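You operate a simulated robot arm through the tools that you are given. There is no shell and no other tool. Be economical: measure what you need, move in short steps, check, and stop when the job is done.

You run a simulated two-armed robot. Do the job below in one go: nothing can be reset, and whatever is moved stays where it is left.

TASK
Pick up the rivet box with the smallest size on its label from the low bench with one hand, pass it to the other hand and put it on the fourth shelf from the bottom of the brown rack. Take the green stick with the smallest size on its label from the low bench and put it on the back of the treadle table. Take the cup labelled "Konrad" from the low bench and leave it on top of the teal pencil box. Stack the purple bead pot from the top of the drawer chest on top of the teal bead pot. Put the fibre packet on the clamp bench away on the top shelf of the grey rack. Pull the core box lid open. Do these in any order. Set down upright: rivet box, cup, fibre packet.

The check looks at the end state, three seconds after you hand in, the way a careful person would. Anything else that was tipped, shoved, dropped, spilled or broken makes it a failure. A push-on lid holds only when it is set on centred and level and pressed home; a screw cap is set on level and turned clockwise until tight.

THE ROBOT
Two 7-joint arms with two-finger parallel grippers on one trunk, on a base that drives. Base frame: it is fixed to the floor where the robot stands at the start and does not move with it; the origin is under the middle of the robot, x ahead of it, y to its left, z up. Readings come in m, degrees, newtons and seconds.
The left shoulder is at the start at [0.06, 0.143, 0.801], the right one opposite. With the tool pointing down near the work surface each hand reaches from about 0.32 to 0.74 m from the robot's upright axis, wherever it stands, measured 20 degrees to its own side. Places, roughly: back of the treadle table [0.3, 3.2, 0.9]; bead pot [2, 0, 0.75]; core box lid [-2.4, -2.6, 0.9]; cup [1, 0, 0.75]; fibre packet [2.25, -1.75, 1]; fourth shelf of the brown rack [4.6, 2.1, 1.2]; green stick [1.25, 0.25, 0.5]; rivet box [0.75, 0.25, 0.75]; teal pencil box [4.5, 2.5, 0.75]; top shelf of the grey rack [-1, -3.4, 1.6]. Payload 1.57 kg a hand.
The TCP of each hand is the grasp point between the finger pads, 0.03 m short of the fingertips. In the tool frame z runs along the fingers and y along their closing line. The gripper opens to 0.11 m. The fingers are 0.024 m wide and 0.012 m thick; the gripper's body (0.048 by 0.112 m) begins 0.078 m behind the TCP.
Orientation is that of the tool frame in the base frame, as [roll, pitch, yaw] about the fixed x, y, z axes, in that order (R = Rz(yaw) Ry(pitch) Rx(roll)). With the fingers straight down and closing along the base's y, the tool's x points along the base's -x, its y along +y and its z along -z.

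THE INTERFACE
- The arms move only by the tool step_arm. It takes "left_motion", "right_motion" or both (then of equal length, played together; a hand with none holds still); each is a list of rows, each a list of 7 numbers: the shift along the base's x, y, z in units of 250 mm (1.0 is 250 mm), then the turn, a rotation vector about the base's x, y, z in units of 180 degrees (1.0 is 180 degrees), then the gripper command, from -1 (shut) to 1 (fully open), values between in proportion. In form: [[tx, ty, tz, ax, ay, az, grip], ...]. A call has 1 to 8 rows; each row is the pose to reach, as a shift and turn from the pose commanded when the call began. A call with a number of a shift or a turn outside -1 to 1 is refused whole. Each row takes 0.2 s and may step no farther than 0.05 m and 8.6 degrees from the row before; otherwise, or with a gripper value out of range, the whole call is refused. A pose out of reach is approached as far as the arm can. The call stops where the force on the tool passes 40 N (or 10 N more than at its start, if that is more) or the arm is blocked; 0.2 s more then pass. The fingers move at their own pace (about 0.045 m/s each) and stop on an object; they squeeze with about 42 N. The grip force told is the motor's: it shows also when the fingers shut on nothing. Time passes only in rows, and 0.2 s behind the last, so rows that repeat a pose let the fingers close. The reply holds the time, the measured pose of the TCP, the force on the tool along the base axes, the opening and the grip force, in the units named above and with some noise, with the torque about the TCP (base axes, N m) and any sound that the robot's microphone picked up, and new pictures: "views" is both (left out), scene, wrist or none (wrist: the cameras of the hands that moved).
- Cameras (640 x 400 px; columns grow to the right, rows downward): "scene" is now at [0.0512, 0.003, 1.4134]; the picture's right is [0.03, -1.00, 0.00], its down [-0.72, -0.03, -0.69] and it looks along [0.69, 0.02, -0.73] (base axes); focal length 267 px, centre (320, 200). "left" rides on the left gripper at [0.07, -0.016, -0.141] in its tool frame; the picture's right is [0.23, 0.97, 0.00], its down [-0.85, 0.20, -0.48] and it looks along [-0.47, 0.11, 0.88] (tool axes); focal length 222 px, centre (320, 200). "right" rides on the right gripper at [0.07, 0.016, -0.141] in its tool frame; the picture's right is [-0.23, 0.97, 0.00], its down [-0.86, -0.20, -0.48] and it looks along [-0.47, -0.11, 0.88] (tool axes); focal length 222 px, centre (320, 200). There is no depth. A picture from a camera that has moved, and an enlarged one, comes with that camera's place and axes in the base frame and with its lens.
- slide_trunk(by): slides the trunk up (or, below 0, down) by that many m; the arms and the scene camera ride with it, the base frame stays. It gives what a move gives, with no picture.
- roll_base(legs): drives the robot by 1 to 6 legs, each [ahead, left, turn to the left] in m, m and degrees, along the robot's own axes; the way and the turn of a leg run together, so that a leg with both is an arc; at most 1.5 m and 180 degrees a leg. The arms and the cameras ride along, it lands a little off, and it stops where it bumps. It gives what a move gives, and a new picture of the scene camera.
- aim_head(pan, tilt): turns the head with the scene camera to pan (to the left, within 86 degrees either way) and tilt (down, from -29 to 69), counted from straight ahead of the robot. It gives what a move gives, and a new picture of the scene camera.
- zoom(camera, box): a new picture of the part [left, top, right, bottom] of that camera's present view, enlarged. The clock stands still meanwhile.
- close_job(): hands the job in; it is judged then, once.

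Go step by step. Nothing tells you exact positions but the pictures and the camera data: compare them with the known pose of the tool, close in by small moves and look again before you grip or let go. The budget is 186 turns and 260 pictures, counting those below and the enlarged ones. Unless the task says otherwise, let go and move clear before handing in.

The tools are called after "Request:" as name(argument=value, ...) on one line, values as JSON. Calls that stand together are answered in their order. step_arm: Moves the arms, as the interface text tells. Its arguments: {"type":"object","properties":{"left_motion":{"type":"array"},"right_motion":{"type":"array"},"views":{"type":"string","enum":["both","scene","wrist","none"]}},"required":[]} The other tools are called the same way: slide_trunk (by) slides the trunk up or down; roll_base (legs) drives the base; aim_head (pan, tilt) turns the head that bears the scene camera; zoom (camera, box) takes an enlarged picture of a part of a camera's view; close_job () hands the job in.

At the start:

```text
time: 0.0
left_eef_pos: [0.4226, 0.2723, 0.8873]
left_tool_rot: [180.0, -0.1, 180.0]
left_contact_force: [-1.2, 0.3, 0.3]
left_wrist_torque: [-0.03, 0.01, 0.0]
left_gripper_width: 0.11
left_gripper_force: 0.1
right_eef_pos: [0.4522, -0.0953, 0.8475]
right_tool_rot: [180.0, -0.1, -180.0]
right_contact_force: [0.0, -0.4, 0.8]
right_wrist_torque: [0.01, -0.02, 0.0]
right_gripper_width: 0.1099
right_gripper_force: 0.0
trunk travel left (down, up): [-0.4, 0.19]
robot x, y, heading: [-0.0049, -0.0027, 0.3]
head pan, tilt: [2.0, 46.5]
```

scene: 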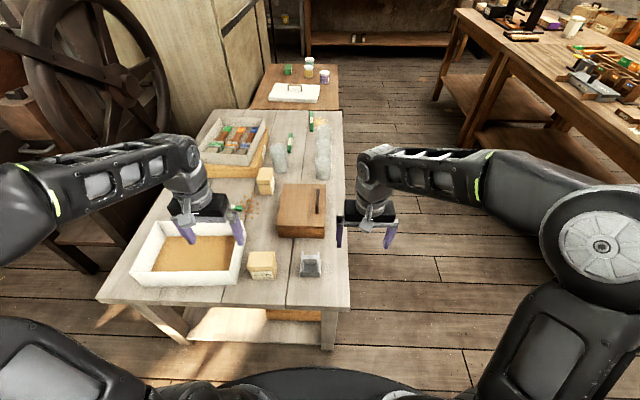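
right: 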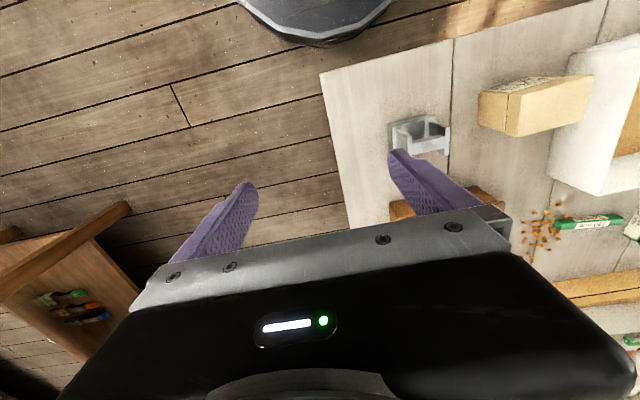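
left: 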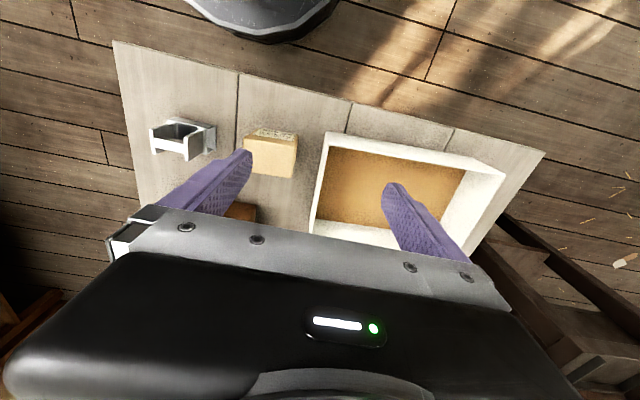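

I see the low bench ahead with a white tray, boxes, green sticks, clear cups and a wooden box; the drawer chest with pots is beyond. I'll zoom to read labels.

Request:
zoom(camera="scene", box=[240, 100, 360, 175])

Request:
zoom(camera="scene", box=[120, 160, 360, 310])

Request:
zoom(camera="scene", box=[250, 45, 346, 105])

```text
5.33 times, centred on (300, 138) of scene
camera zoom: at [0.0512, 0.003, 1.4134], right [0.03, -1.0, 0.0], down [-0.72, -0.03, -0.69], along [0.69, 0.02, -0.73], focal length 1422 px, centre (427, 533)
```

zoom: 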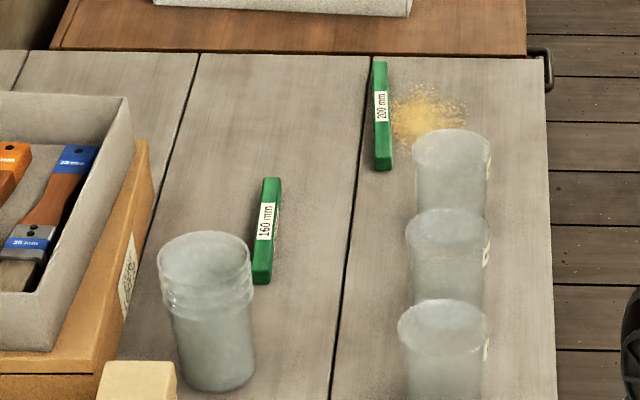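

```text
2.67 times, centred on (240, 235) of scene
camera zoom: at [0.0512, 0.003, 1.4134], right [0.03, -1.0, 0.0], down [-0.72, -0.03, -0.69], along [0.69, 0.02, -0.73], focal length 711 px, centre (533, 107)
```

zoom: 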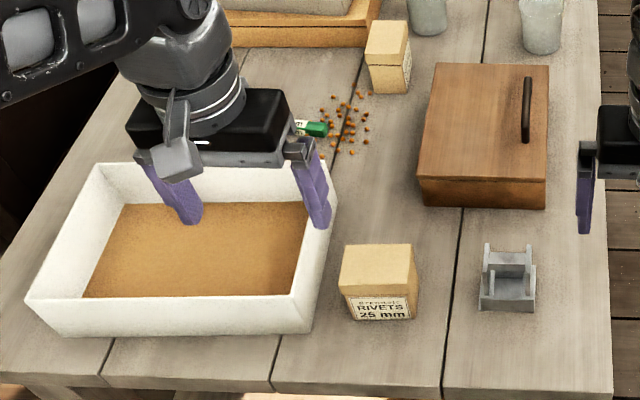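

```text
6.67 times, centred on (298, 75) of scene
camera zoom: at [0.0512, 0.003, 1.4134], right [0.03, -1.0, 0.0], down [-0.72, -0.03, -0.69], along [0.69, 0.02, -0.73], focal length 1777 px, centre (467, 1033)
```

zoom: 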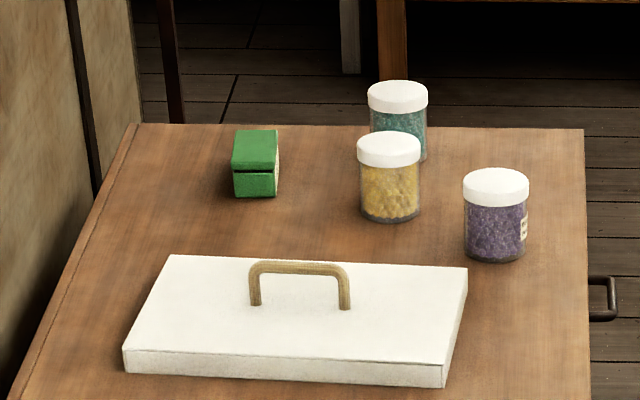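

The bench top seems to be at about z=0.58; the near rivet box is 25 mm, another one and a third stick need reading. I'll drive round to the bench's right side to see the labels facing that way.

Request:
roll_base(legs=[[0, -0.65, 0], [0.85, 0, 0], [0, 0, 90]])

```text
time: 11.6
left_eef_pos: [0.6112, -0.2261, 0.8873]
left_tool_rot: [-180.0, 0.0, -91.4]
left_contact_force: [0.9, 0.3, -0.4]
left_wrist_torque: [0.01, 0.01, -0.04]
left_gripper_width: 0.11
left_gripper_force: 0.1
right_eef_pos: [0.977, -0.2069, 0.8481]
right_tool_rot: [-179.9, 0.0, -91.5]
right_contact_force: [-0.2, -0.6, -0.6]
right_wrist_torque: [0.06, -0.03, 0.0]
right_gripper_width: 0.1099
right_gripper_force: 0.1
trunk travel left (down, up): [-0.4, 0.19]
robot x, y, heading: [0.8713, -0.656, 88.5]
head pan, tilt: [2.0, 46.5]
camera scene: at [0.8712, -0.6052, 1.4134], right [1.0, 0.01, 0.0], down [0.01, -0.73, -0.69], along [-0.01, 0.69, -0.73], focal length 267 px, centre (320, 200)
```

scene: 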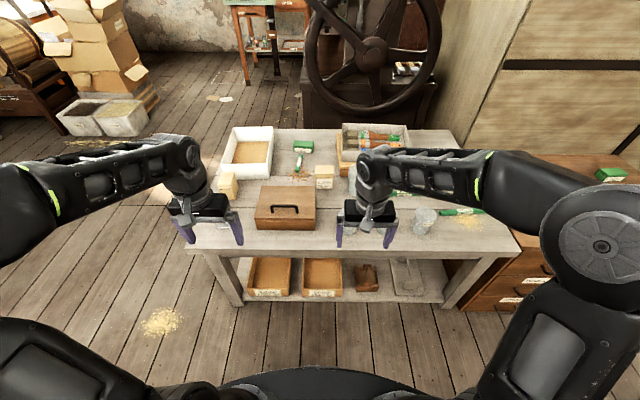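

Now I look at the bench from its right side; zooming for the rivet box, stick and cup labels.

Request:
zoom(camera="scene", box=[200, 110, 360, 210])

Request:
zoom(camera="scene", box=[330, 160, 490, 260])

Request:
zoom(camera="right", box=[0, 0, 640, 400])

```text
4.00 times, centred on (280, 160) of scene
camera zoom: at [0.8712, -0.6052, 1.4134], right [1.0, 0.01, 0.0], down [0.01, -0.73, -0.69], along [-0.01, 0.69, -0.73], focal length 1066 px, centre (480, 360)
```

zoom: 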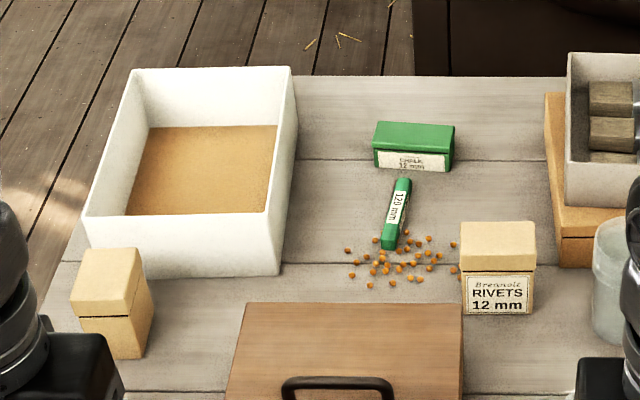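

```text
4.00 times, centred on (410, 210) of scene
camera zoom: at [0.8712, -0.6052, 1.4134], right [1.0, 0.01, 0.0], down [0.01, -0.73, -0.69], along [-0.01, 0.69, -0.73], focal length 1066 px, centre (-40, 160)
```

zoom: 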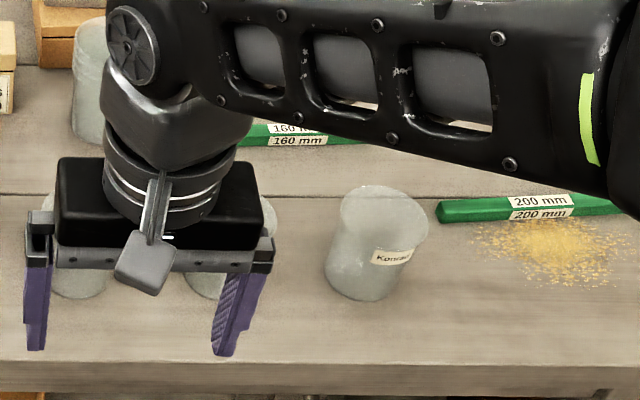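

```text
1.00 times, centred on (320, 200) of right (not enlarged: the box is as wide or as high as the picture)
camera zoom: at [0.959, -0.2754, 0.989], right [-0.97, 0.25, 0.0], down [0.22, 0.85, 0.48], along [0.12, 0.46, -0.88], focal length 222 px, centre (320, 200)
```

zoom: 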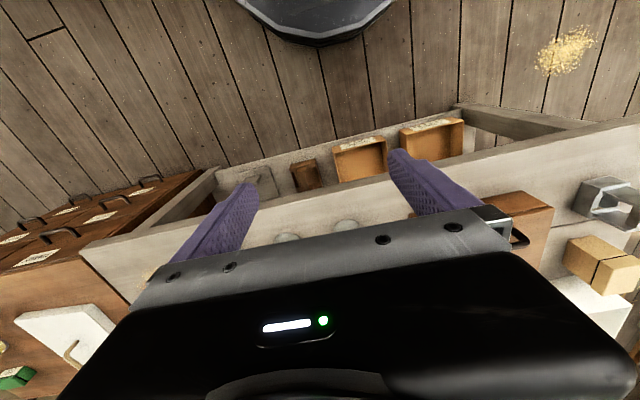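

Rivets 12 mm, stick 120 mm, and the Konrad cup (third in the row) are identified. A tighter zoom on the rivet box and stick for geometry.

Request:
zoom(camera="scene", box=[284, 136, 348, 196])

```text
6.67 times, centred on (316, 166) of scene
camera zoom: at [0.8712, -0.6052, 1.4134], right [1.0, 0.01, 0.0], down [0.01, -0.73, -0.69], along [-0.01, 0.69, -0.73], focal length 1777 px, centre (347, 427)
```

zoom: 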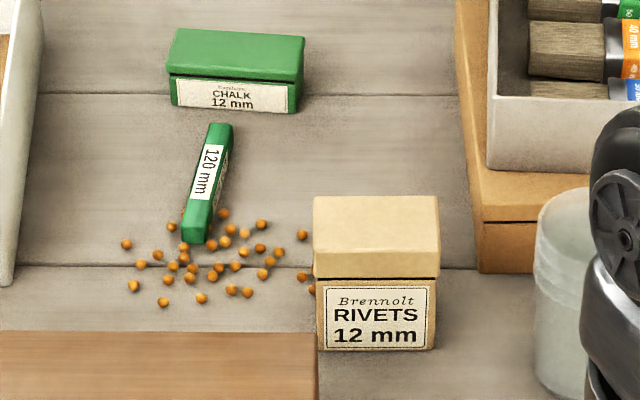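

Box ≈ 0.08×0.05×0.09 at about (0.88, 0.28), standing on z≈0.58. I drive closer to bring the left hand within reach.

Request:
roll_base(legs=[[0, -0.2, 1.5], [0.25, 0, 0]])

```text
time: 14.7
left_eef_pos: [0.8059, 0.0197, 0.8876]
left_tool_rot: [-179.9, -0.1, -90.4]
left_contact_force: [-0.1, 0.7, -0.3]
left_wrist_torque: [-0.03, -0.02, 0.04]
left_gripper_width: 0.1102
left_gripper_force: 0.0
right_eef_pos: [1.1718, 0.0442, 0.8472]
right_tool_rot: [180.0, 0.0, -90.4]
right_contact_force: [0.7, -0.1, -0.3]
right_wrist_torque: [0.05, -0.01, 0.0]
right_gripper_width: 0.1102
right_gripper_force: 0.0
trunk travel left (down, up): [-0.4, 0.19]
robot x, y, heading: [1.077, -0.4019, 89.9]
head pan, tilt: [2.0, 46.5]
camera scene: at [1.0732, -0.3553, 1.4133], right [1.0, 0.03, 0.0], down [0.02, -0.73, -0.69], along [-0.02, 0.69, -0.73], focal length 267 px, centre (320, 200)
```

scene: 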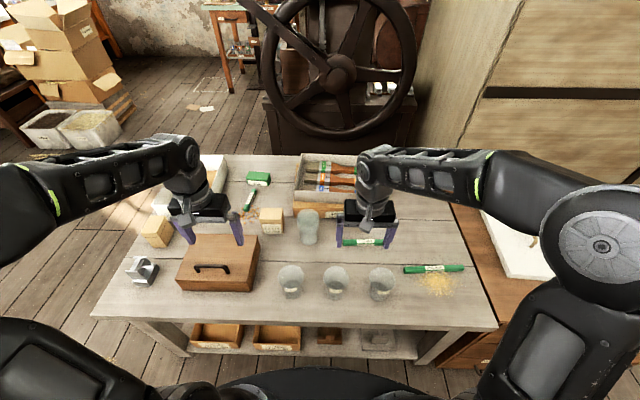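

Closer now. Zooming on the rivet box, stacked cups and Konrad cup to measure.

Request:
zoom(camera="scene", box=[236, 180, 332, 240])

Request:
zoom(camera="scene", box=[264, 230, 424, 330])

```text
6.67 times, centred on (284, 210) of scene
camera zoom: at [1.0732, -0.3553, 1.4133], right [1.0, 0.03, 0.0], down [0.02, -0.73, -0.69], along [-0.02, 0.69, -0.73], focal length 1777 px, centre (560, 133)
```

zoom: 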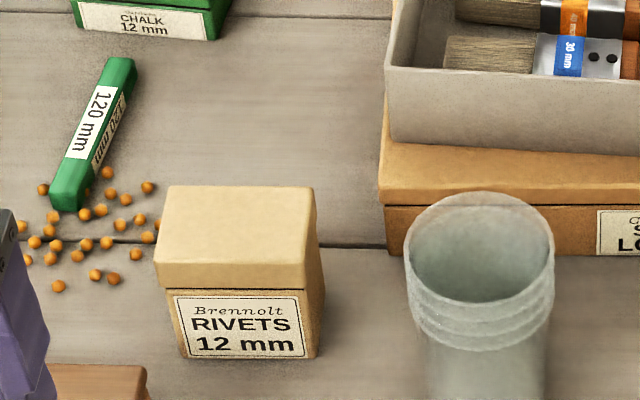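

```text
4.00 times, centred on (344, 280) of scene
camera zoom: at [1.0732, -0.3553, 1.4133], right [1.0, 0.03, 0.0], down [0.02, -0.73, -0.69], along [-0.02, 0.69, -0.73], focal length 1066 px, centre (224, -120)
```

zoom: 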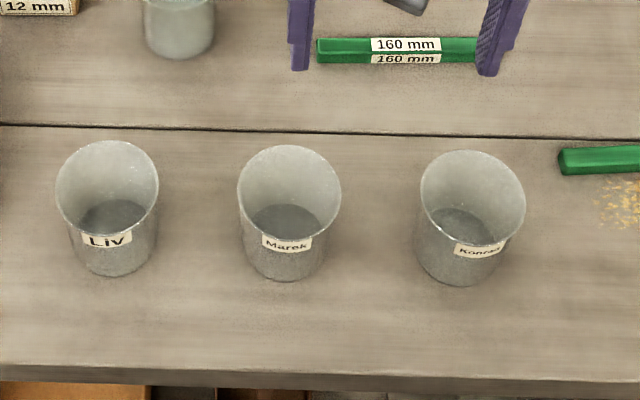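

Box centre ≈ (0.879, 0.274), top at ≈0.667. I move the left hand above it.

Request:
step_arm(left_motion=[[0.049, 0.157, 0, 0, 0, 0, 1], [0.098, 0.314, 0, 0, 0, 0, 1], [0.147, 0.471, 0, 0, 0, 0, 1], [0.196, 0.628, 0, 0, 0, 0, 1], [0.245, 0.785, 0, 0, 0, 0, 1], [0.292, 0.94, 0, 0, 0, 0, 1], [0.292, 0.99, -0.18, 0, 0, 0, 1], [0.292, 1.0, -0.36, 0, 0, 0.002, 1]])

```text
time: 16.5
left_eef_pos: [0.8754, 0.2679, 0.7961]
left_tool_rot: [179.9, 0.1, -90.0]
left_contact_force: [-0.6, 0.2, -0.5]
left_wrist_torque: [-0.02, -0.02, -0.01]
left_gripper_width: 0.1099
left_gripper_force: 0.0
left hand out of reach, approached as far as the arm can: row 6, 7
right_eef_pos: [1.1727, 0.0455, 0.8476]
right_tool_rot: [180.0, 0.0, -90.5]
right_contact_force: [-0.3, 0.8, -0.4]
right_wrist_torque: [-0.05, -0.02, 0.0]
right_gripper_width: 0.1099
right_gripper_force: 0.0
trunk travel left (down, up): [-0.4, 0.19]
robot x, y, heading: [1.0698, -0.4089, 89.5]
head pan, tilt: [2.0, 46.5]
camera scene: at [1.0732, -0.355, 1.4134], right [1.0, 0.03, 0.0], down [0.02, -0.73, -0.69], along [-0.02, 0.69, -0.73], focal length 267 px, centre (320, 200)
camera left: at [0.8924, 0.1984, 0.9381], right [-0.97, -0.23, 0.0], down [-0.2, 0.85, 0.48], along [-0.11, 0.47, -0.88], focal length 222 px, centre (320, 200)
```

scene: 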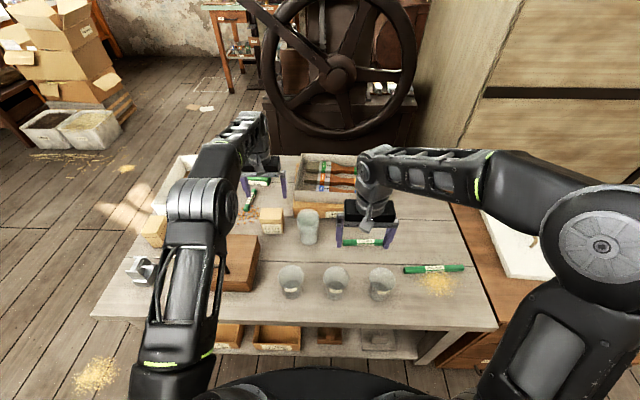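
left: 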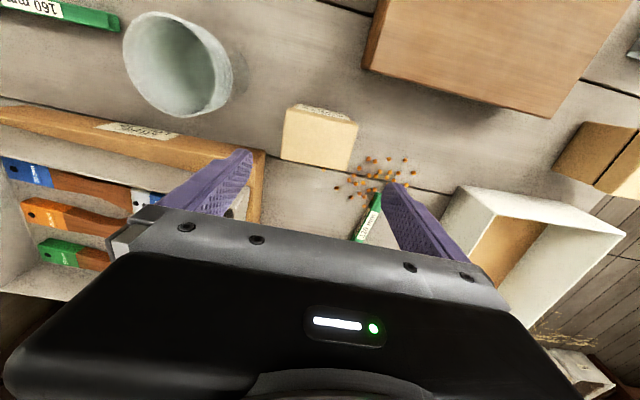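

The gripper is aligned over the box in x and y. I descend around it.

Request:
step_arm(left_motion=[[0.012, 0, -0.18, 0, 0, 0, 1], [0.014, 0, -0.36, 0, 0, 0, 1], [0.014, 0, -0.54, 0, 0, 0, 1], [0.014, 0, -0.69, 0, 0, 0, 1], [0.014, 0, -0.69, 0, 0, 0, 1]])

```text
time: 17.7
left_eef_pos: [0.8829, 0.2692, 0.6307]
left_tool_rot: [-179.9, 0.5, -90.0]
left_contact_force: [-3.0, -9.4, 38.0]
left_wrist_torque: [-0.73, -0.72, -0.48]
left_gripper_width: 0.11
left_gripper_force: 0.1
right_eef_pos: [1.1721, 0.0423, 0.8498]
right_tool_rot: [179.9, 0.2, -90.3]
right_contact_force: [0.0, 0.7, -1.1]
right_wrist_torque: [0.01, -0.03, 0.0]
right_gripper_width: 0.1101
right_gripper_force: 0.1
trunk travel left (down, up): [-0.4, 0.19]
robot x, y, heading: [1.0751, -0.4042, 89.6]
head pan, tilt: [2.0, 46.5]
camera scene: at [1.074, -0.3609, 1.4142], right [1.0, 0.03, 0.0], down [0.02, -0.72, -0.69], along [-0.02, 0.69, -0.72], focal length 267 px, centre (320, 200)
camera left: at [0.8985, 0.1979, 0.7711], right [-0.97, -0.23, 0.0], down [-0.2, 0.85, 0.49], along [-0.11, 0.47, -0.87], focal length 222 px, centre (320, 200)
```

scene: 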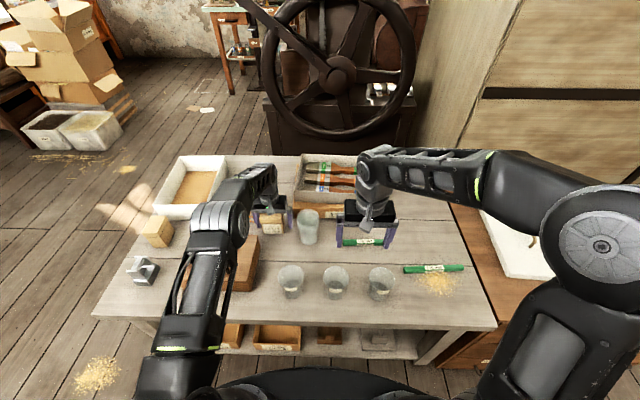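
left: 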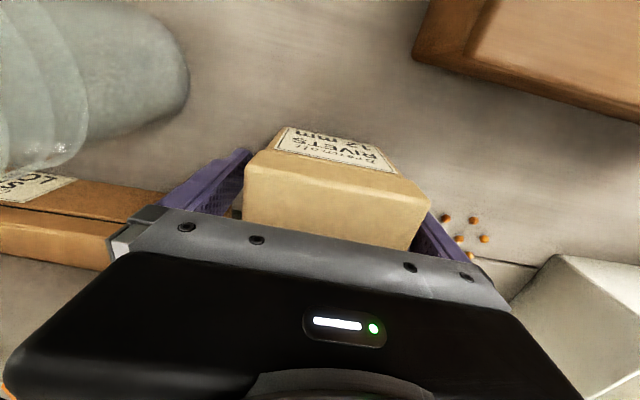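

Contact at fingertips z≈0.60 tells me the bench top is 0.60. I ease up slightly, shift a little toward me and close on the box.

Request:
step_arm(left_motion=[[-0.01, -0.03, 0.06, 0, 0, 0, 1], [-0.01, -0.03, 0.06, 0, 0, 0, -1], [-0.01, -0.03, 0.06, 0, 0, 0, -1], [-0.01, -0.03, 0.06, 0, 0, 0, -1], [-0.01, -0.03, 0.06, 0, 0, 0, -1]], views="wrist")

```text
time: 18.9
left_eef_pos: [0.8786, 0.2621, 0.6396]
left_tool_rot: [179.9, 0.1, -90.1]
left_contact_force: [-0.3, -0.9, 1.0]
left_wrist_torque: [0.0, 0.01, -0.01]
left_gripper_width: 0.0802
left_gripper_force: 34.4
right_eef_pos: [1.1723, 0.0448, 0.849]
right_tool_rot: [-179.9, 0.0, -90.4]
right_contact_force: [0.5, -0.7, 0.0]
right_wrist_torque: [0.01, 0.01, 0.04]
right_gripper_width: 0.1101
right_gripper_force: 0.0
trunk travel left (down, up): [-0.4, 0.19]
robot x, y, heading: [1.075, -0.4052, 89.8]
head pan, tilt: [2.0, 46.5]
camera left: at [0.8956, 0.1916, 0.78], right [-0.97, -0.23, 0.0], down [-0.2, 0.86, 0.48], along [-0.11, 0.47, -0.88], focal length 222 px, centre (320, 200)
```

left: 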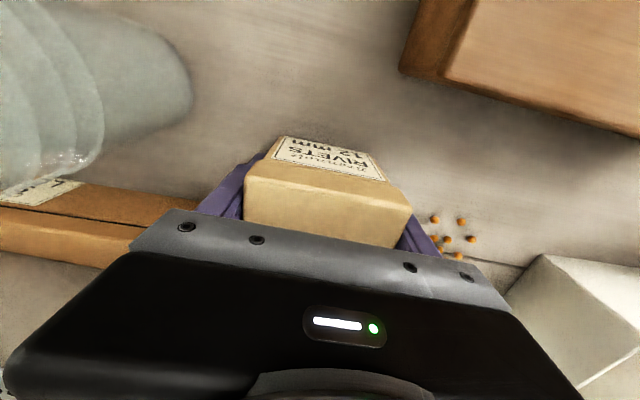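

Box is gripped (0.080 wide). I lift it and meanwhile turn the right hand horizontal, pointing to the robot's left, for the hand-over.

Request:
step_arm(left_motion=[[0, 0, 0.18, 0, 0, 0, -1], [0, 0, 0.36, 0, 0, 0, -1], [0, 0, 0.54, 0, 0, 0, -1], [0, 0, 0.72, 0, 0, 0, -1], [0, 0, 0.9, 0, 0, 0, -1], [0.08, -0.15, 0.95, 0, 0, 0, -1], [0.16, -0.3, 0.98, 0, 0, 0, -1], [0.24, -0.45, 1.0, 0, 0, 0, -1]], right_motion=[[0.05, 0, 0.1, 0.02725, 0.02725, 0.02725, 1], [0.1, 0, 0.2, 0.0545, 0.0545, 0.0545, 1], [0.15, 0, 0.3, 0.08175, 0.08175, 0.08175, 1], [0.2, 0, 0.4, 0.109, 0.109, 0.109, 1], [0.25, 0, 0.42, 0.13625, 0.13625, 0.13625, 1], [0.3, 0, 0.42, 0.1635, 0.1635, 0.1635, 1], [0.35, 0, 0.42, 0.19075, 0.19075, 0.19075, 1], [0.4, 0, 0.42, 0.218, 0.218, 0.218, 1]], views="scene")

```text
time: 20.7
left_eef_pos: [0.9406, 0.1489, 0.888]
left_tool_rot: [180.0, 0.0, -90.1]
left_contact_force: [0.1, 0.6, -3.6]
left_wrist_torque: [0.0, 0.02, 0.01]
left_gripper_width: 0.0801
left_gripper_force: 41.6
left hand out of reach, approached as far as the arm can: row 5
right_eef_pos: [1.2723, 0.0454, 0.9525]
right_tool_rot: [150.2, 47.9, -61.4]
right_contact_force: [-0.4, 0.3, 0.4]
right_wrist_torque: [-0.02, -0.03, 0.0]
right_gripper_width: 0.11
right_gripper_force: 0.1
trunk travel left (down, up): [-0.4, 0.19]
robot x, y, heading: [1.075, -0.4088, 89.7]
head pan, tilt: [2.0, 46.5]
camera scene: at [1.0737, -0.356, 1.4133], right [1.0, 0.03, 0.0], down [0.02, -0.72, -0.69], along [-0.02, 0.69, -0.73], focal length 267 px, centre (320, 200)
```

scene: 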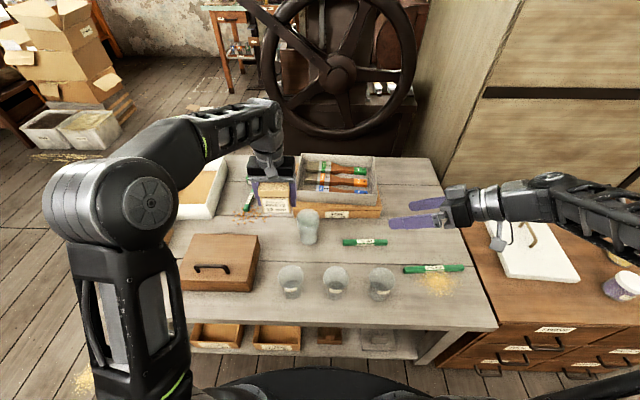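

Both hands move well. I bring the box in front and finish turning the right hand to horizontal, 0.18 m to the side of it.

Request:
step_arm(left_motion=[[0.04, -0.08, 0, 0, 0, 0, -1], [0.08, -0.16, 0, 0, 0, 0, -1], [0.12, -0.24, 0, 0, 0, 0, -1], [0.16, -0.32, 0, 0, 0, 0, -1], [0.2, -0.4, 0, 0, 0, 0, -1], [0.2376, -0.4756, 0, 0, 0, 0, -1], [0.2376, -0.4756, 0, 0, 0, 0, -1]], right_motion=[[-0.05, 0, -0.04, 0.02725, 0.02725, 0.02725, 1], [-0.1, 0, -0.08, 0.0545, 0.0545, 0.0545, 1], [-0.15, 0, -0.12, 0.08175, 0.08175, 0.08175, 1], [-0.2, 0, -0.16, 0.109, 0.109, 0.109, 1], [-0.25, 0, -0.2, 0.13625, 0.13625, 0.13625, 1], [-0.3, -0.03, -0.22, 0.1635, 0.1635, 0.1635, 1], [-0.368, -0.06, -0.238, 0.1669, 0.1669, 0.1669, 1]])

```text
time: 22.3
left_eef_pos: [0.9984, 0.0295, 0.8909]
left_tool_rot: [180.0, 0.0, -90.1]
left_contact_force: [0.0, -0.1, -3.7]
left_wrist_torque: [-0.01, -0.01, -0.02]
left_gripper_width: 0.0802
left_gripper_force: 41.8
right_eef_pos: [1.1795, 0.0294, 0.8936]
right_tool_rot: [77.1, 89.6, -102.8]
right_contact_force: [0.4, -0.6, 0.0]
right_wrist_torque: [0.01, 0.01, -0.02]
right_gripper_width: 0.1101
right_gripper_force: 0.2
trunk travel left (down, up): [-0.4, 0.19]
robot x, y, heading: [1.0788, -0.4069, 89.9]
head pan, tilt: [2.0, 46.5]
camera scene: at [1.0731, -0.3558, 1.4134], right [1.0, 0.03, 0.0], down [0.02, -0.72, -0.69], along [-0.02, 0.69, -0.73], focal length 267 px, centre (320, 200)
camera right: at [1.3216, 0.0133, 0.8222], right [0.0, -0.97, 0.23], down [0.48, 0.2, 0.85], along [-0.88, 0.11, 0.47], focal length 222 px, centre (320, 200)
camera left: at [1.0153, -0.0415, 1.0312], right [-0.97, -0.23, 0.0], down [-0.2, 0.86, 0.48], along [-0.11, 0.47, -0.88], focal length 222 px, centre (320, 200)
```

scene: 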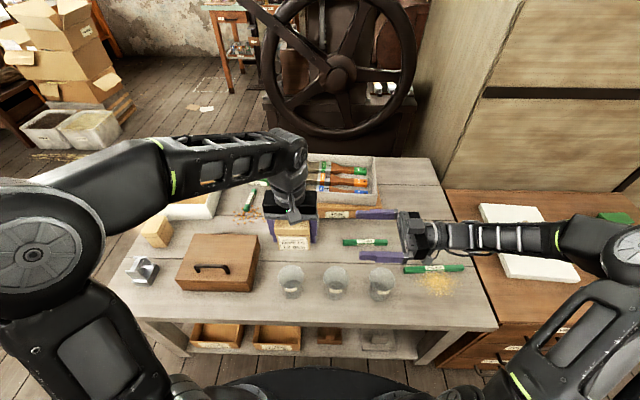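
right: 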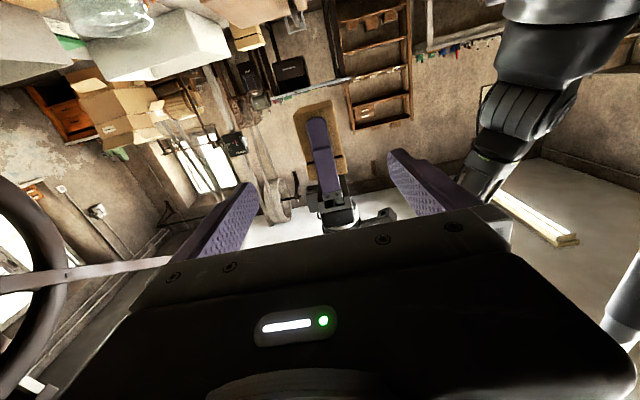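
left: 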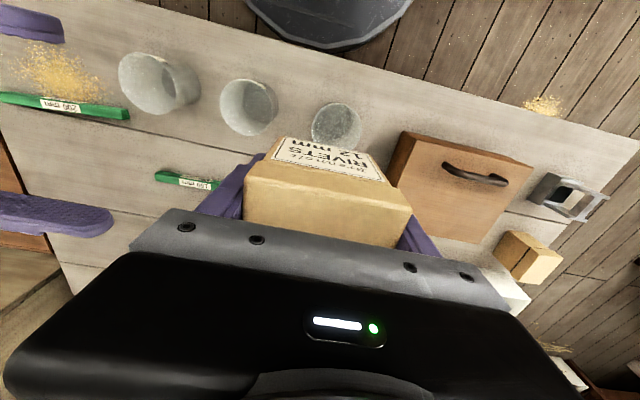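

The right camera shows the box centred between its fingers. I advance the right hand and close.

Request:
step_arm(right_motion=[[-0.18, 0, 0, 0, 0, 0, 1], [-0.36, 0, 0, 0, 0, 0, 1], [-0.54, 0, 0, 0, 0, 0, 1], [-0.68, 0, 0, 0, 0, 0, 1], [-0.68, 0, 0, 0, 0, 0, -1], [-0.68, 0, 0, 0, 0, 0, -1], [-0.68, 0, 0, 0, 0, 0, -1], [-0.68, 0, 0, 0, 0, 0, -1]])

```text
time: 24.1
left_eef_pos: [0.9989, 0.0303, 0.8901]
left_tool_rot: [-179.9, -0.1, -90.1]
left_contact_force: [-0.5, 2.1, -3.5]
left_wrist_torque: [-0.36, -0.25, -0.27]
left_gripper_width: 0.0796
left_gripper_force: 42.1
right_eef_pos: [1.0094, 0.0297, 0.8931]
right_tool_rot: [87.2, 89.6, -92.8]
right_contact_force: [0.4, -1.8, 0.0]
right_wrist_torque: [0.33, 0.2, 0.33]
right_gripper_width: 0.0549
right_gripper_force: 19.6
trunk travel left (down, up): [-0.4, 0.19]
robot x, y, heading: [1.0746, -0.4066, 89.4]
head pan, tilt: [2.0, 46.5]
camera scene: at [1.0732, -0.3558, 1.4133], right [1.0, 0.03, 0.0], down [0.02, -0.72, -0.69], along [-0.02, 0.69, -0.73], focal length 267 px, centre (320, 200)
camera right: at [1.1503, 0.0133, 0.8235], right [0.0, -0.97, 0.23], down [0.48, 0.21, 0.85], along [-0.88, 0.11, 0.47], focal length 222 px, centre (320, 200)
```

scene: 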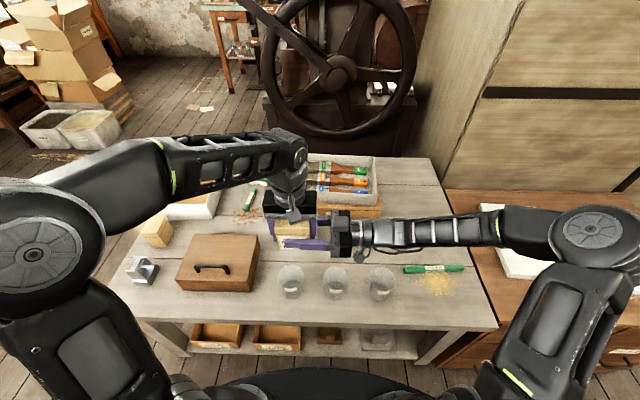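
right: 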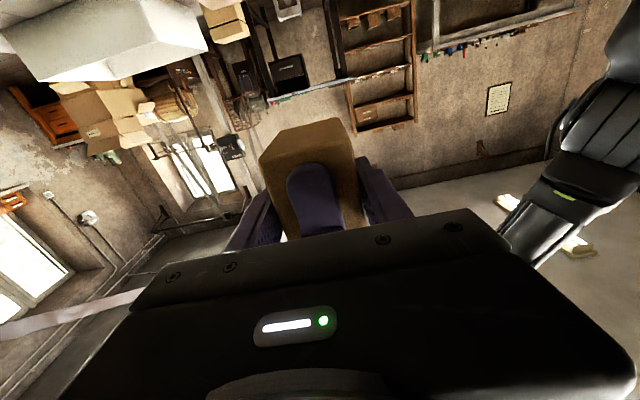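

Right hand holds the box (0.055). I open the left hand and raise it clear.

Request:
step_arm(left_motion=[[0, 0, 0, 0, 0, 0, -1], [0, 0, 0, 0, 0, 0, 1], [0, 0, 0, 0, 0, 0, 1], [0, 0, 0, 0, 0, 0, 1], [0, 0, 0.12, 0, 0, 0, 1], [0, 0, 0.28, 0, 0, 0, 1], [0, 0, 0.44, 0, 0, 0, 1], [0, 0, 0.6, 0, 0, 0, 1]], right_motion=[[0, 0, 0, 0, 0, 0, -1], [0, 0, 0, 0, 0, 0, -1], [0, 0, 0, 0, 0, 0, -1], [0, 0, 0, 0, 0, 0, -1], [0, 0, 0, 0, 0, 0, -1], [0, 0, 0, 0, 0, 0, -1], [0, 0, 0, 0, 0, 0, -1], [0, 0, 0, 0, 0, 0, -1]])

```text
time: 25.9
left_eef_pos: [0.9958, 0.029, 0.9804]
left_tool_rot: [-180.0, 0.1, -90.0]
left_contact_force: [-0.4, -0.3, 0.3]
left_wrist_torque: [0.0, 0.01, -0.02]
left_gripper_width: 0.1101
left_gripper_force: 0.0
left hand out of reach, approached as far as the arm can: row 7, 8
right_eef_pos: [1.0091, 0.0294, 0.8942]
right_tool_rot: [90.0, 89.6, -90.0]
right_contact_force: [-0.7, 0.6, -0.1]
right_wrist_torque: [-0.02, -0.03, 0.02]
right_gripper_width: 0.0547
right_gripper_force: 41.8
trunk travel left (down, up): [-0.4, 0.19]
robot x, y, heading: [1.078, -0.4066, 89.8]
head pan, tilt: [2.0, 46.5]
camera scene: at [1.0732, -0.3559, 1.4134], right [1.0, 0.03, 0.0], down [0.02, -0.72, -0.69], along [-0.02, 0.69, -0.73], focal length 267 px, centre (320, 200)
camera right: at [1.1505, 0.0134, 0.8235], right [0.0, -0.97, 0.23], down [0.48, 0.21, 0.85], along [-0.88, 0.11, 0.47], focal length 222 px, centre (320, 200)
camera left: at [1.0123, -0.041, 1.1219], right [-0.97, -0.23, 0.0], down [-0.2, 0.85, 0.48], along [-0.11, 0.47, -0.88], focal length 222 px, centre (320, 200)
```

scene: 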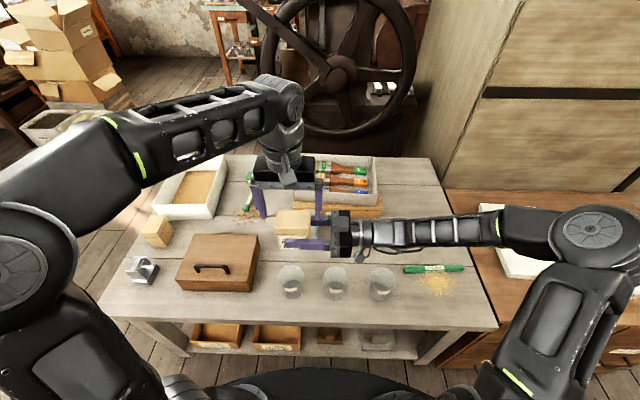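
right: 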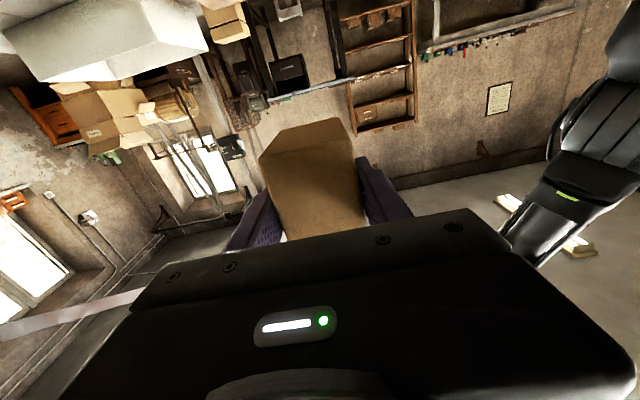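
left: 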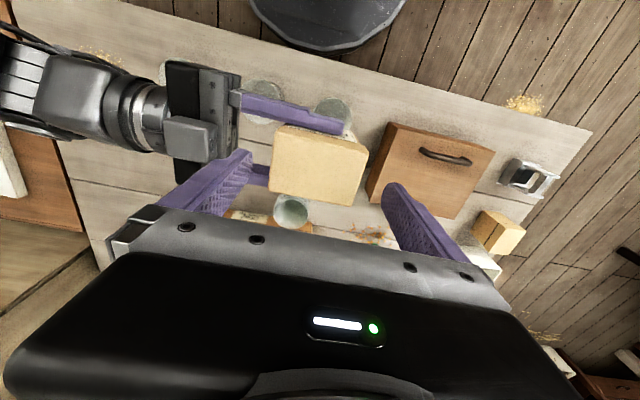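

Hand-over is done. Now I turn the right hand with the box to point forward and raise it, so that I can then drive along the bench for the Konrad cup (≈ (1.245, 0.02)).

Request:
step_arm(right_motion=[[0.1, 0, 0.06, 0, 0, -0.047, -1], [0.2, 0, 0.12, 0, 0, -0.094, -1], [0.3, 0, 0.18, 0, 0, -0.141, -1], [0.4, 0, 0.24, 0, 0, -0.188, -1], [0.5, 0, 0.3, 0, 0, -0.235, -1], [0.6, 0, 0.36, 0, 0, -0.282, -1], [0.7, 0, 0.4, 0, 0, -0.329, -1], [0.8, 0, 0.4, 0, 0, -0.376, -1]], views="none")

Request:
step_arm(right_motion=[[0.1, -0.05, 0.05, 0, 0, -0.047, -1], [0.2, -0.1, 0.1, 0, 0, -0.094, -1], [0.3, -0.15, 0.15, 0, 0, -0.124, -1], [0.36, -0.2, 0.15, 0, 0, -0.124, -1]], views="scene")

```text
time: 26.5
left_eef_pos: [1.0013, 0.0294, 0.9834]
left_tool_rot: [-179.2, 0.5, -90.3]
left_contact_force: [-1.2, -0.3, -0.2]
left_wrist_torque: [0.01, 0.0, 0.02]
left_gripper_width: 0.11
left_gripper_force: 0.1
right_eef_pos: [1.0592, 0.0289, 0.9198]
right_tool_rot: [145.6, 89.1, -51.3]
right_contact_force: [0.4, 0.7, -3.7]
right_wrist_torque: [-0.02, -0.04, 0.02]
right_gripper_width: 0.0549
right_gripper_force: 42.8
trunk travel left (down, up): [-0.4, 0.19]
robot x, y, heading: [1.0764, -0.4049, 89.6]
head pan, tilt: [2.0, 46.5]
stopped in row 3 (right hand): the force on the tool passed its limit at 50 N (the readings are from after the stop); the commanded pose is now the measured one
```

```text
time: 27.5
left_eef_pos: [1.0006, 0.0299, 0.9827]
left_tool_rot: [-179.4, 0.2, -90.3]
left_contact_force: [0.3, -0.3, -0.1]
left_wrist_torque: [-0.03, 0.01, -0.01]
left_gripper_width: 0.1102
left_gripper_force: 0.1
right_eef_pos: [1.1676, 0.0469, 0.962]
right_tool_rot: [145.4, 89.2, -73.9]
right_contact_force: [0.9, -1.0, -5.0]
right_wrist_torque: [-0.04, -0.04, 0.02]
right_gripper_width: 0.0548
right_gripper_force: 42.1
right hand out of reach, approached as far as the arm can: row 2, 3, 4
trunk travel left (down, up): [-0.4, 0.19]
robot x, y, heading: [1.0778, -0.4086, 89.6]
head pan, tilt: [2.0, 46.5]
camera scene: at [1.0735, -0.3557, 1.4133], right [1.0, 0.03, 0.0], down [0.02, -0.73, -0.69], along [-0.02, 0.69, -0.73], focal length 267 px, centre (320, 200)
```

scene: 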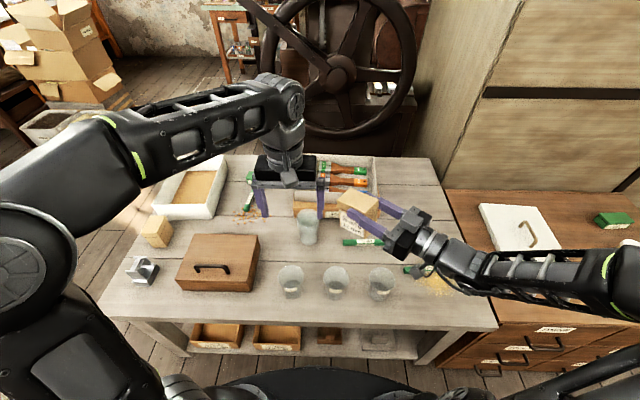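

The box brushed the left fingers as it rose. I check how the box sits in the right hand.

Request:
zoom(camera="scene", box=[310, 170, 450, 270])

Request:
zoom(camera="right", box=[0, 0, 640, 400])

```text
4.00 times, centred on (380, 220) of scene
camera zoom: at [1.0735, -0.3557, 1.4133], right [1.0, 0.03, 0.0], down [0.02, -0.73, -0.69], along [-0.02, 0.69, -0.73], focal length 1066 px, centre (80, 120)
```

zoom: 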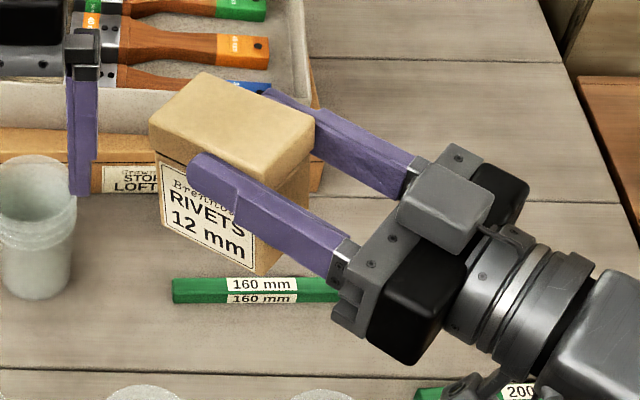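

```text
1.00 times, centred on (320, 200) of right (not enlarged: the box is as wide or as high as the picture)
camera zoom: at [1.2673, -0.0552, 0.8931], right [-0.62, -0.75, 0.23], down [0.49, -0.14, 0.86], along [-0.61, 0.65, 0.46], focal length 222 px, centre (320, 200)
```

zoom: 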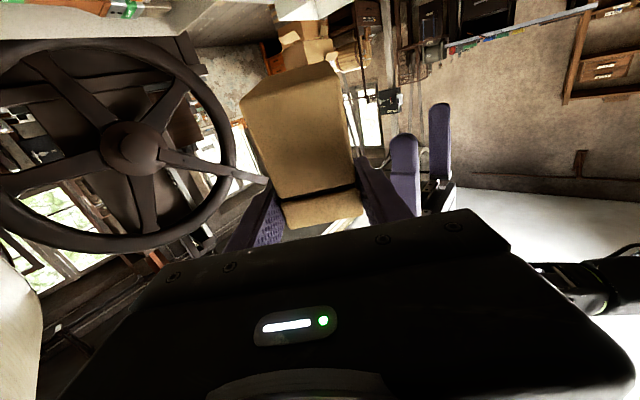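

The box slid about 2 cm outward and 3 cm down in the grip but is upright and firmly held (pads just under the top). I move it out to the right, pointing forward.

Request:
step_arm(right_motion=[[0.14, 0.04, 0.03, 0, 0, -0.04, -1], [0.28, 0.08, 0.06, 0, 0, -0.08, -1], [0.42, 0.12, 0.09, 0, 0, -0.12, -1], [0.56, 0.16, 0.12, 0, 0, -0.16, -1], [0.7, 0.2, 0.15, 0, 0, -0.2, -1], [0.84, 0.24, 0.16, 0, 0, -0.24, -1]], views="scene")

```text
time: 28.9
left_eef_pos: [1.0012, 0.029, 0.984]
left_tool_rot: [-179.2, 0.5, -90.4]
left_contact_force: [-0.6, -0.2, -0.2]
left_wrist_torque: [-0.01, -0.01, -0.01]
left_gripper_width: 0.1099
left_gripper_force: 0.2
right_eef_pos: [1.3793, 0.1064, 1.0015]
right_tool_rot: [146.2, 89.2, -116.5]
right_contact_force: [0.6, 0.6, -3.6]
right_wrist_torque: [-0.05, 0.01, 0.01]
right_gripper_width: 0.0549
right_gripper_force: 42.6
right hand out of reach, approached as far as the arm can: row 1, 2, 3, 4, 5
trunk travel left (down, up): [-0.4, 0.19]
robot x, y, heading: [1.0751, -0.4075, 89.7]
head pan, tilt: [2.0, 46.5]
camera scene: at [1.0738, -0.3558, 1.4133], right [1.0, 0.03, 0.0], down [0.02, -0.73, -0.69], along [-0.02, 0.69, -0.73], focal length 267 px, centre (320, 200)
```

scene: 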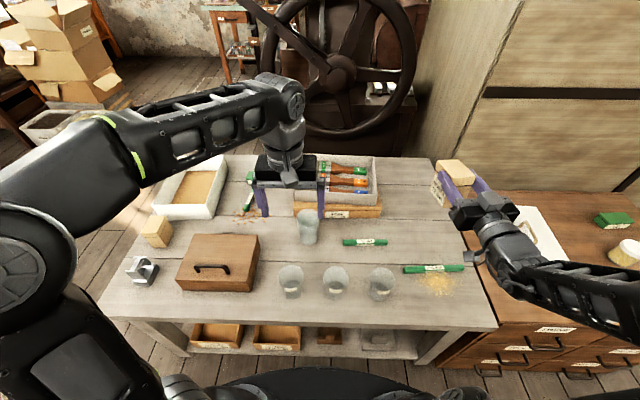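

Right hand is clear. I shift the base 0.15 m along the bench.

Request:
roll_base(legs=[[0, -0.17, 0]])

Request:
zoom(camera="scene", box=[240, 230, 400, 330])

```text
time: 30.4
left_eef_pos: [1.1731, 0.0275, 0.9845]
left_tool_rot: [-179.2, 0.5, -90.5]
left_contact_force: [0.9, 0.1, -0.1]
left_wrist_torque: [0.01, 0.03, 0.0]
left_gripper_width: 0.1095
left_gripper_force: 0.0
right_eef_pos: [1.5508, 0.1038, 1.0023]
right_tool_rot: [143.8, 89.2, -118.5]
right_contact_force: [0.7, -0.3, -4.3]
right_wrist_torque: [-0.1, 0.03, 0.03]
right_gripper_width: 0.0549
right_gripper_force: 41.8
trunk travel left (down, up): [-0.4, 0.19]
robot x, y, heading: [1.2427, -0.4109, 89.7]
head pan, tilt: [2.0, 46.5]
camera scene: at [1.2449, -0.3572, 1.4133], right [1.0, 0.03, 0.0], down [0.02, -0.73, -0.69], along [-0.02, 0.69, -0.73], focal length 267 px, centre (320, 200)
```

scene: 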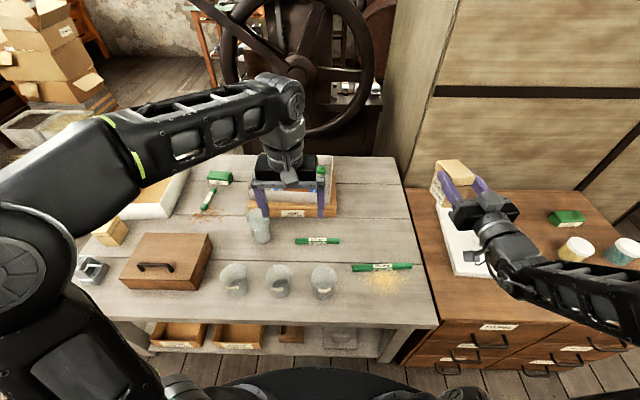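

```text
4.00 times, centred on (320, 280) of scene
camera zoom: at [1.2449, -0.3572, 1.4133], right [1.0, 0.03, 0.0], down [0.02, -0.73, -0.69], along [-0.02, 0.69, -0.73], focal length 1066 px, centre (320, -120)
```

zoom: 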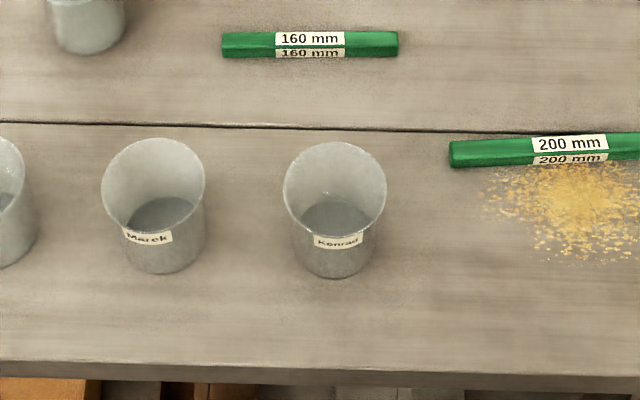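

Konrad cup centred at about (1.246, 0.02), rim at ≈0.68. I move the left hand above it.

Request:
step_arm(left_motion=[[0.06, -0.01, -0.1, 0, 0, 0, 1], [0.12, -0.02, -0.26, 0, 0, 0, 1], [0.18, -0.03, -0.42, 0, 0, 0, 1], [0.24, -0.03, -0.58, 0, 0, 0, 1], [0.292, -0.03, -0.74, 0, 0, 0, 1], [0.292, -0.03, -0.78, 0, 0, 0, 1]])

```text
time: 31.8
left_eef_pos: [1.2441, 0.0227, 0.7894]
left_tool_rot: [-179.3, 0.4, -90.4]
left_contact_force: [0.8, 0.3, 0.5]
left_wrist_torque: [0.01, 0.0, 0.01]
left_gripper_width: 0.1098
left_gripper_force: 0.1
right_eef_pos: [1.5497, 0.104, 1.0018]
right_tool_rot: [146.9, 89.0, -115.7]
right_contact_force: [-0.2, 0.1, -3.5]
right_wrist_torque: [-0.08, 0.02, -0.02]
right_gripper_width: 0.0548
right_gripper_force: 42.1
trunk travel left (down, up): [-0.4, 0.19]
robot x, y, heading: [1.2458, -0.4068, 89.3]
head pan, tilt: [2.0, 46.5]
camera scene: at [1.2439, -0.3572, 1.4134], right [1.0, 0.03, 0.0], down [0.02, -0.73, -0.69], along [-0.02, 0.69, -0.73], focal length 267 px, centre (320, 200)
camera left: at [1.2581, -0.0496, 0.9307], right [-0.98, -0.22, -0.02], down [-0.2, 0.85, 0.48], along [-0.09, 0.47, -0.88], focal length 222 px, centre (320, 200)
```

scene: 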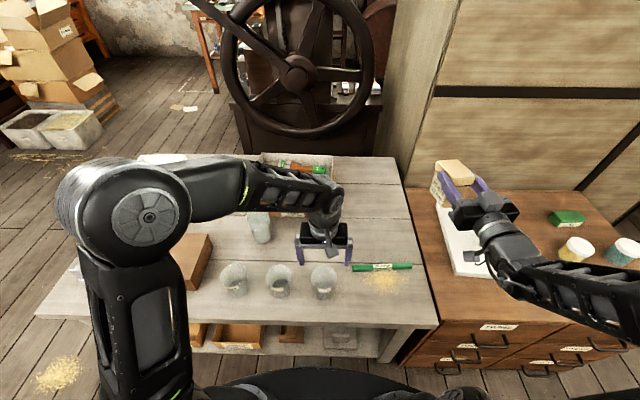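
left: 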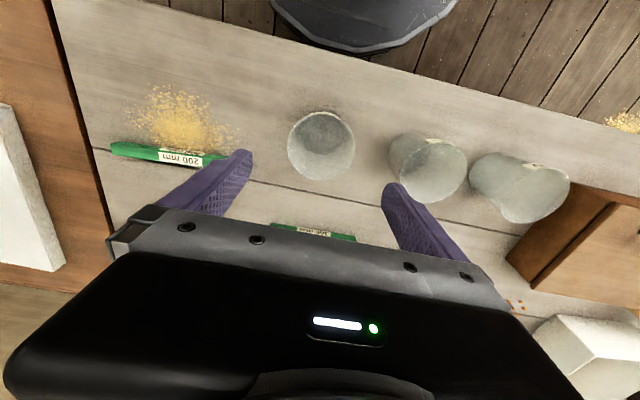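

Wrist view agrees: cup centre (1.245, 0.018). I descend and grip.

Request:
step_arm(left_motion=[[0.004, -0.015, -0.18, 0, 0, 0, 1], [0.004, -0.018, -0.36, 0, 0, 0, 1], [0.004, -0.018, -0.5, 0, 0, 0, 1], [0.004, -0.018, -0.57, 0, 0, 0, 1], [0.004, -0.018, -0.57, 0, 0, 0, -1], [0.004, -0.018, -0.57, 0, 0, 0, -1], [0.004, -0.018, -0.57, 0, 0, 0, -1], [0.004, -0.018, -0.57, 0, 0, 0, -1]], views="wrist")

```text
time: 33.6
left_eef_pos: [1.2448, 0.0163, 0.6457]
left_tool_rot: [-179.3, 0.6, -90.6]
left_contact_force: [-1.0, -0.4, 0.0]
left_wrist_torque: [0.04, 0.01, 0.0]
left_gripper_width: 0.0756
left_gripper_force: 31.4
right_eef_pos: [1.5502, 0.1028, 1.0027]
right_tool_rot: [147.0, 89.1, -115.5]
right_contact_force: [-0.7, 0.1, -3.5]
right_wrist_torque: [-0.11, -0.02, 0.03]
right_gripper_width: 0.0546
right_gripper_force: 42.4
trunk travel left (down, up): [-0.4, 0.19]
robot x, y, heading: [1.2481, -0.407, 89.5]
head pan, tilt: [2.0, 46.5]
camera left: at [1.2592, -0.0547, 0.7874], right [-0.98, -0.22, -0.02], down [-0.2, 0.85, 0.48], along [-0.09, 0.47, -0.88], focal length 222 px, centre (320, 200)
```

left: 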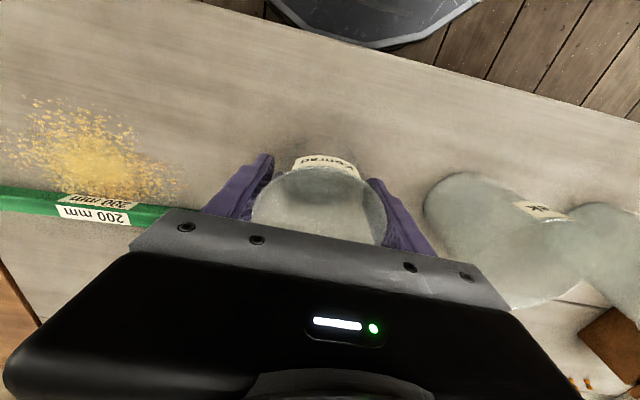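

Cup is gripped. I lift it and look to the right along the aisle before driving.

Request:
step_arm(left_motion=[[0, 0, 0.1, 0, 0, 0, -1], [0, 0, 0.28, 0, 0, 0, -1], [0, 0, 0.46, 0, 0, 0, -1], [0, 0, 0.64, 0, 0, 0, -1], [0, 0, 0.82, 0, 0, 0, -1], [0, 0, 1.0, 0, 0, 0, -1]], views="none")

Request:
aim_head(pan=-75, tilt=25)

```text
time: 35.0
left_eef_pos: [1.2482, 0.0178, 0.8966]
left_tool_rot: [-179.2, 0.4, -90.4]
left_contact_force: [0.6, 0.0, 0.5]
left_wrist_torque: [0.01, 0.02, 0.02]
left_gripper_width: 0.0752
left_gripper_force: 42.5
right_eef_pos: [1.5511, 0.1034, 1.0023]
right_tool_rot: [146.8, 89.1, -115.7]
right_contact_force: [-0.8, 0.6, -3.8]
right_wrist_torque: [-0.04, 0.01, -0.01]
right_gripper_width: 0.0546
right_gripper_force: 41.9
trunk travel left (down, up): [-0.4, 0.19]
robot x, y, heading: [1.2456, -0.4069, 89.3]
head pan, tilt: [2.0, 46.5]
```

```text
time: 36.5
left_eef_pos: [1.2477, 0.0188, 0.8958]
left_tool_rot: [-179.2, 0.5, -90.4]
left_contact_force: [0.0, 0.4, -1.1]
left_wrist_torque: [0.0, 0.0, -0.03]
left_gripper_width: 0.0752
left_gripper_force: 42.1
right_eef_pos: [1.5503, 0.1044, 1.0015]
right_tool_rot: [146.8, 89.2, -115.5]
right_contact_force: [-0.7, -0.7, -4.0]
right_wrist_torque: [-0.04, -0.04, 0.01]
right_gripper_width: 0.0547
right_gripper_force: 42.6
trunk travel left (down, up): [-0.4, 0.19]
robot x, y, heading: [1.2473, -0.4099, 89.4]
head pan, tilt: [-75.0, 25.0]
camera scene: at [1.3351, -0.4142, 1.446], right [0.25, -0.97, 0.0], down [-0.41, -0.11, -0.91], along [0.88, 0.23, -0.42], focal length 267 px, centre (320, 200)
```

scene: 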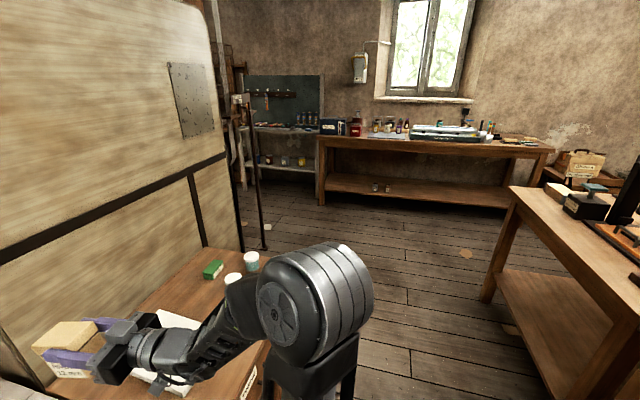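

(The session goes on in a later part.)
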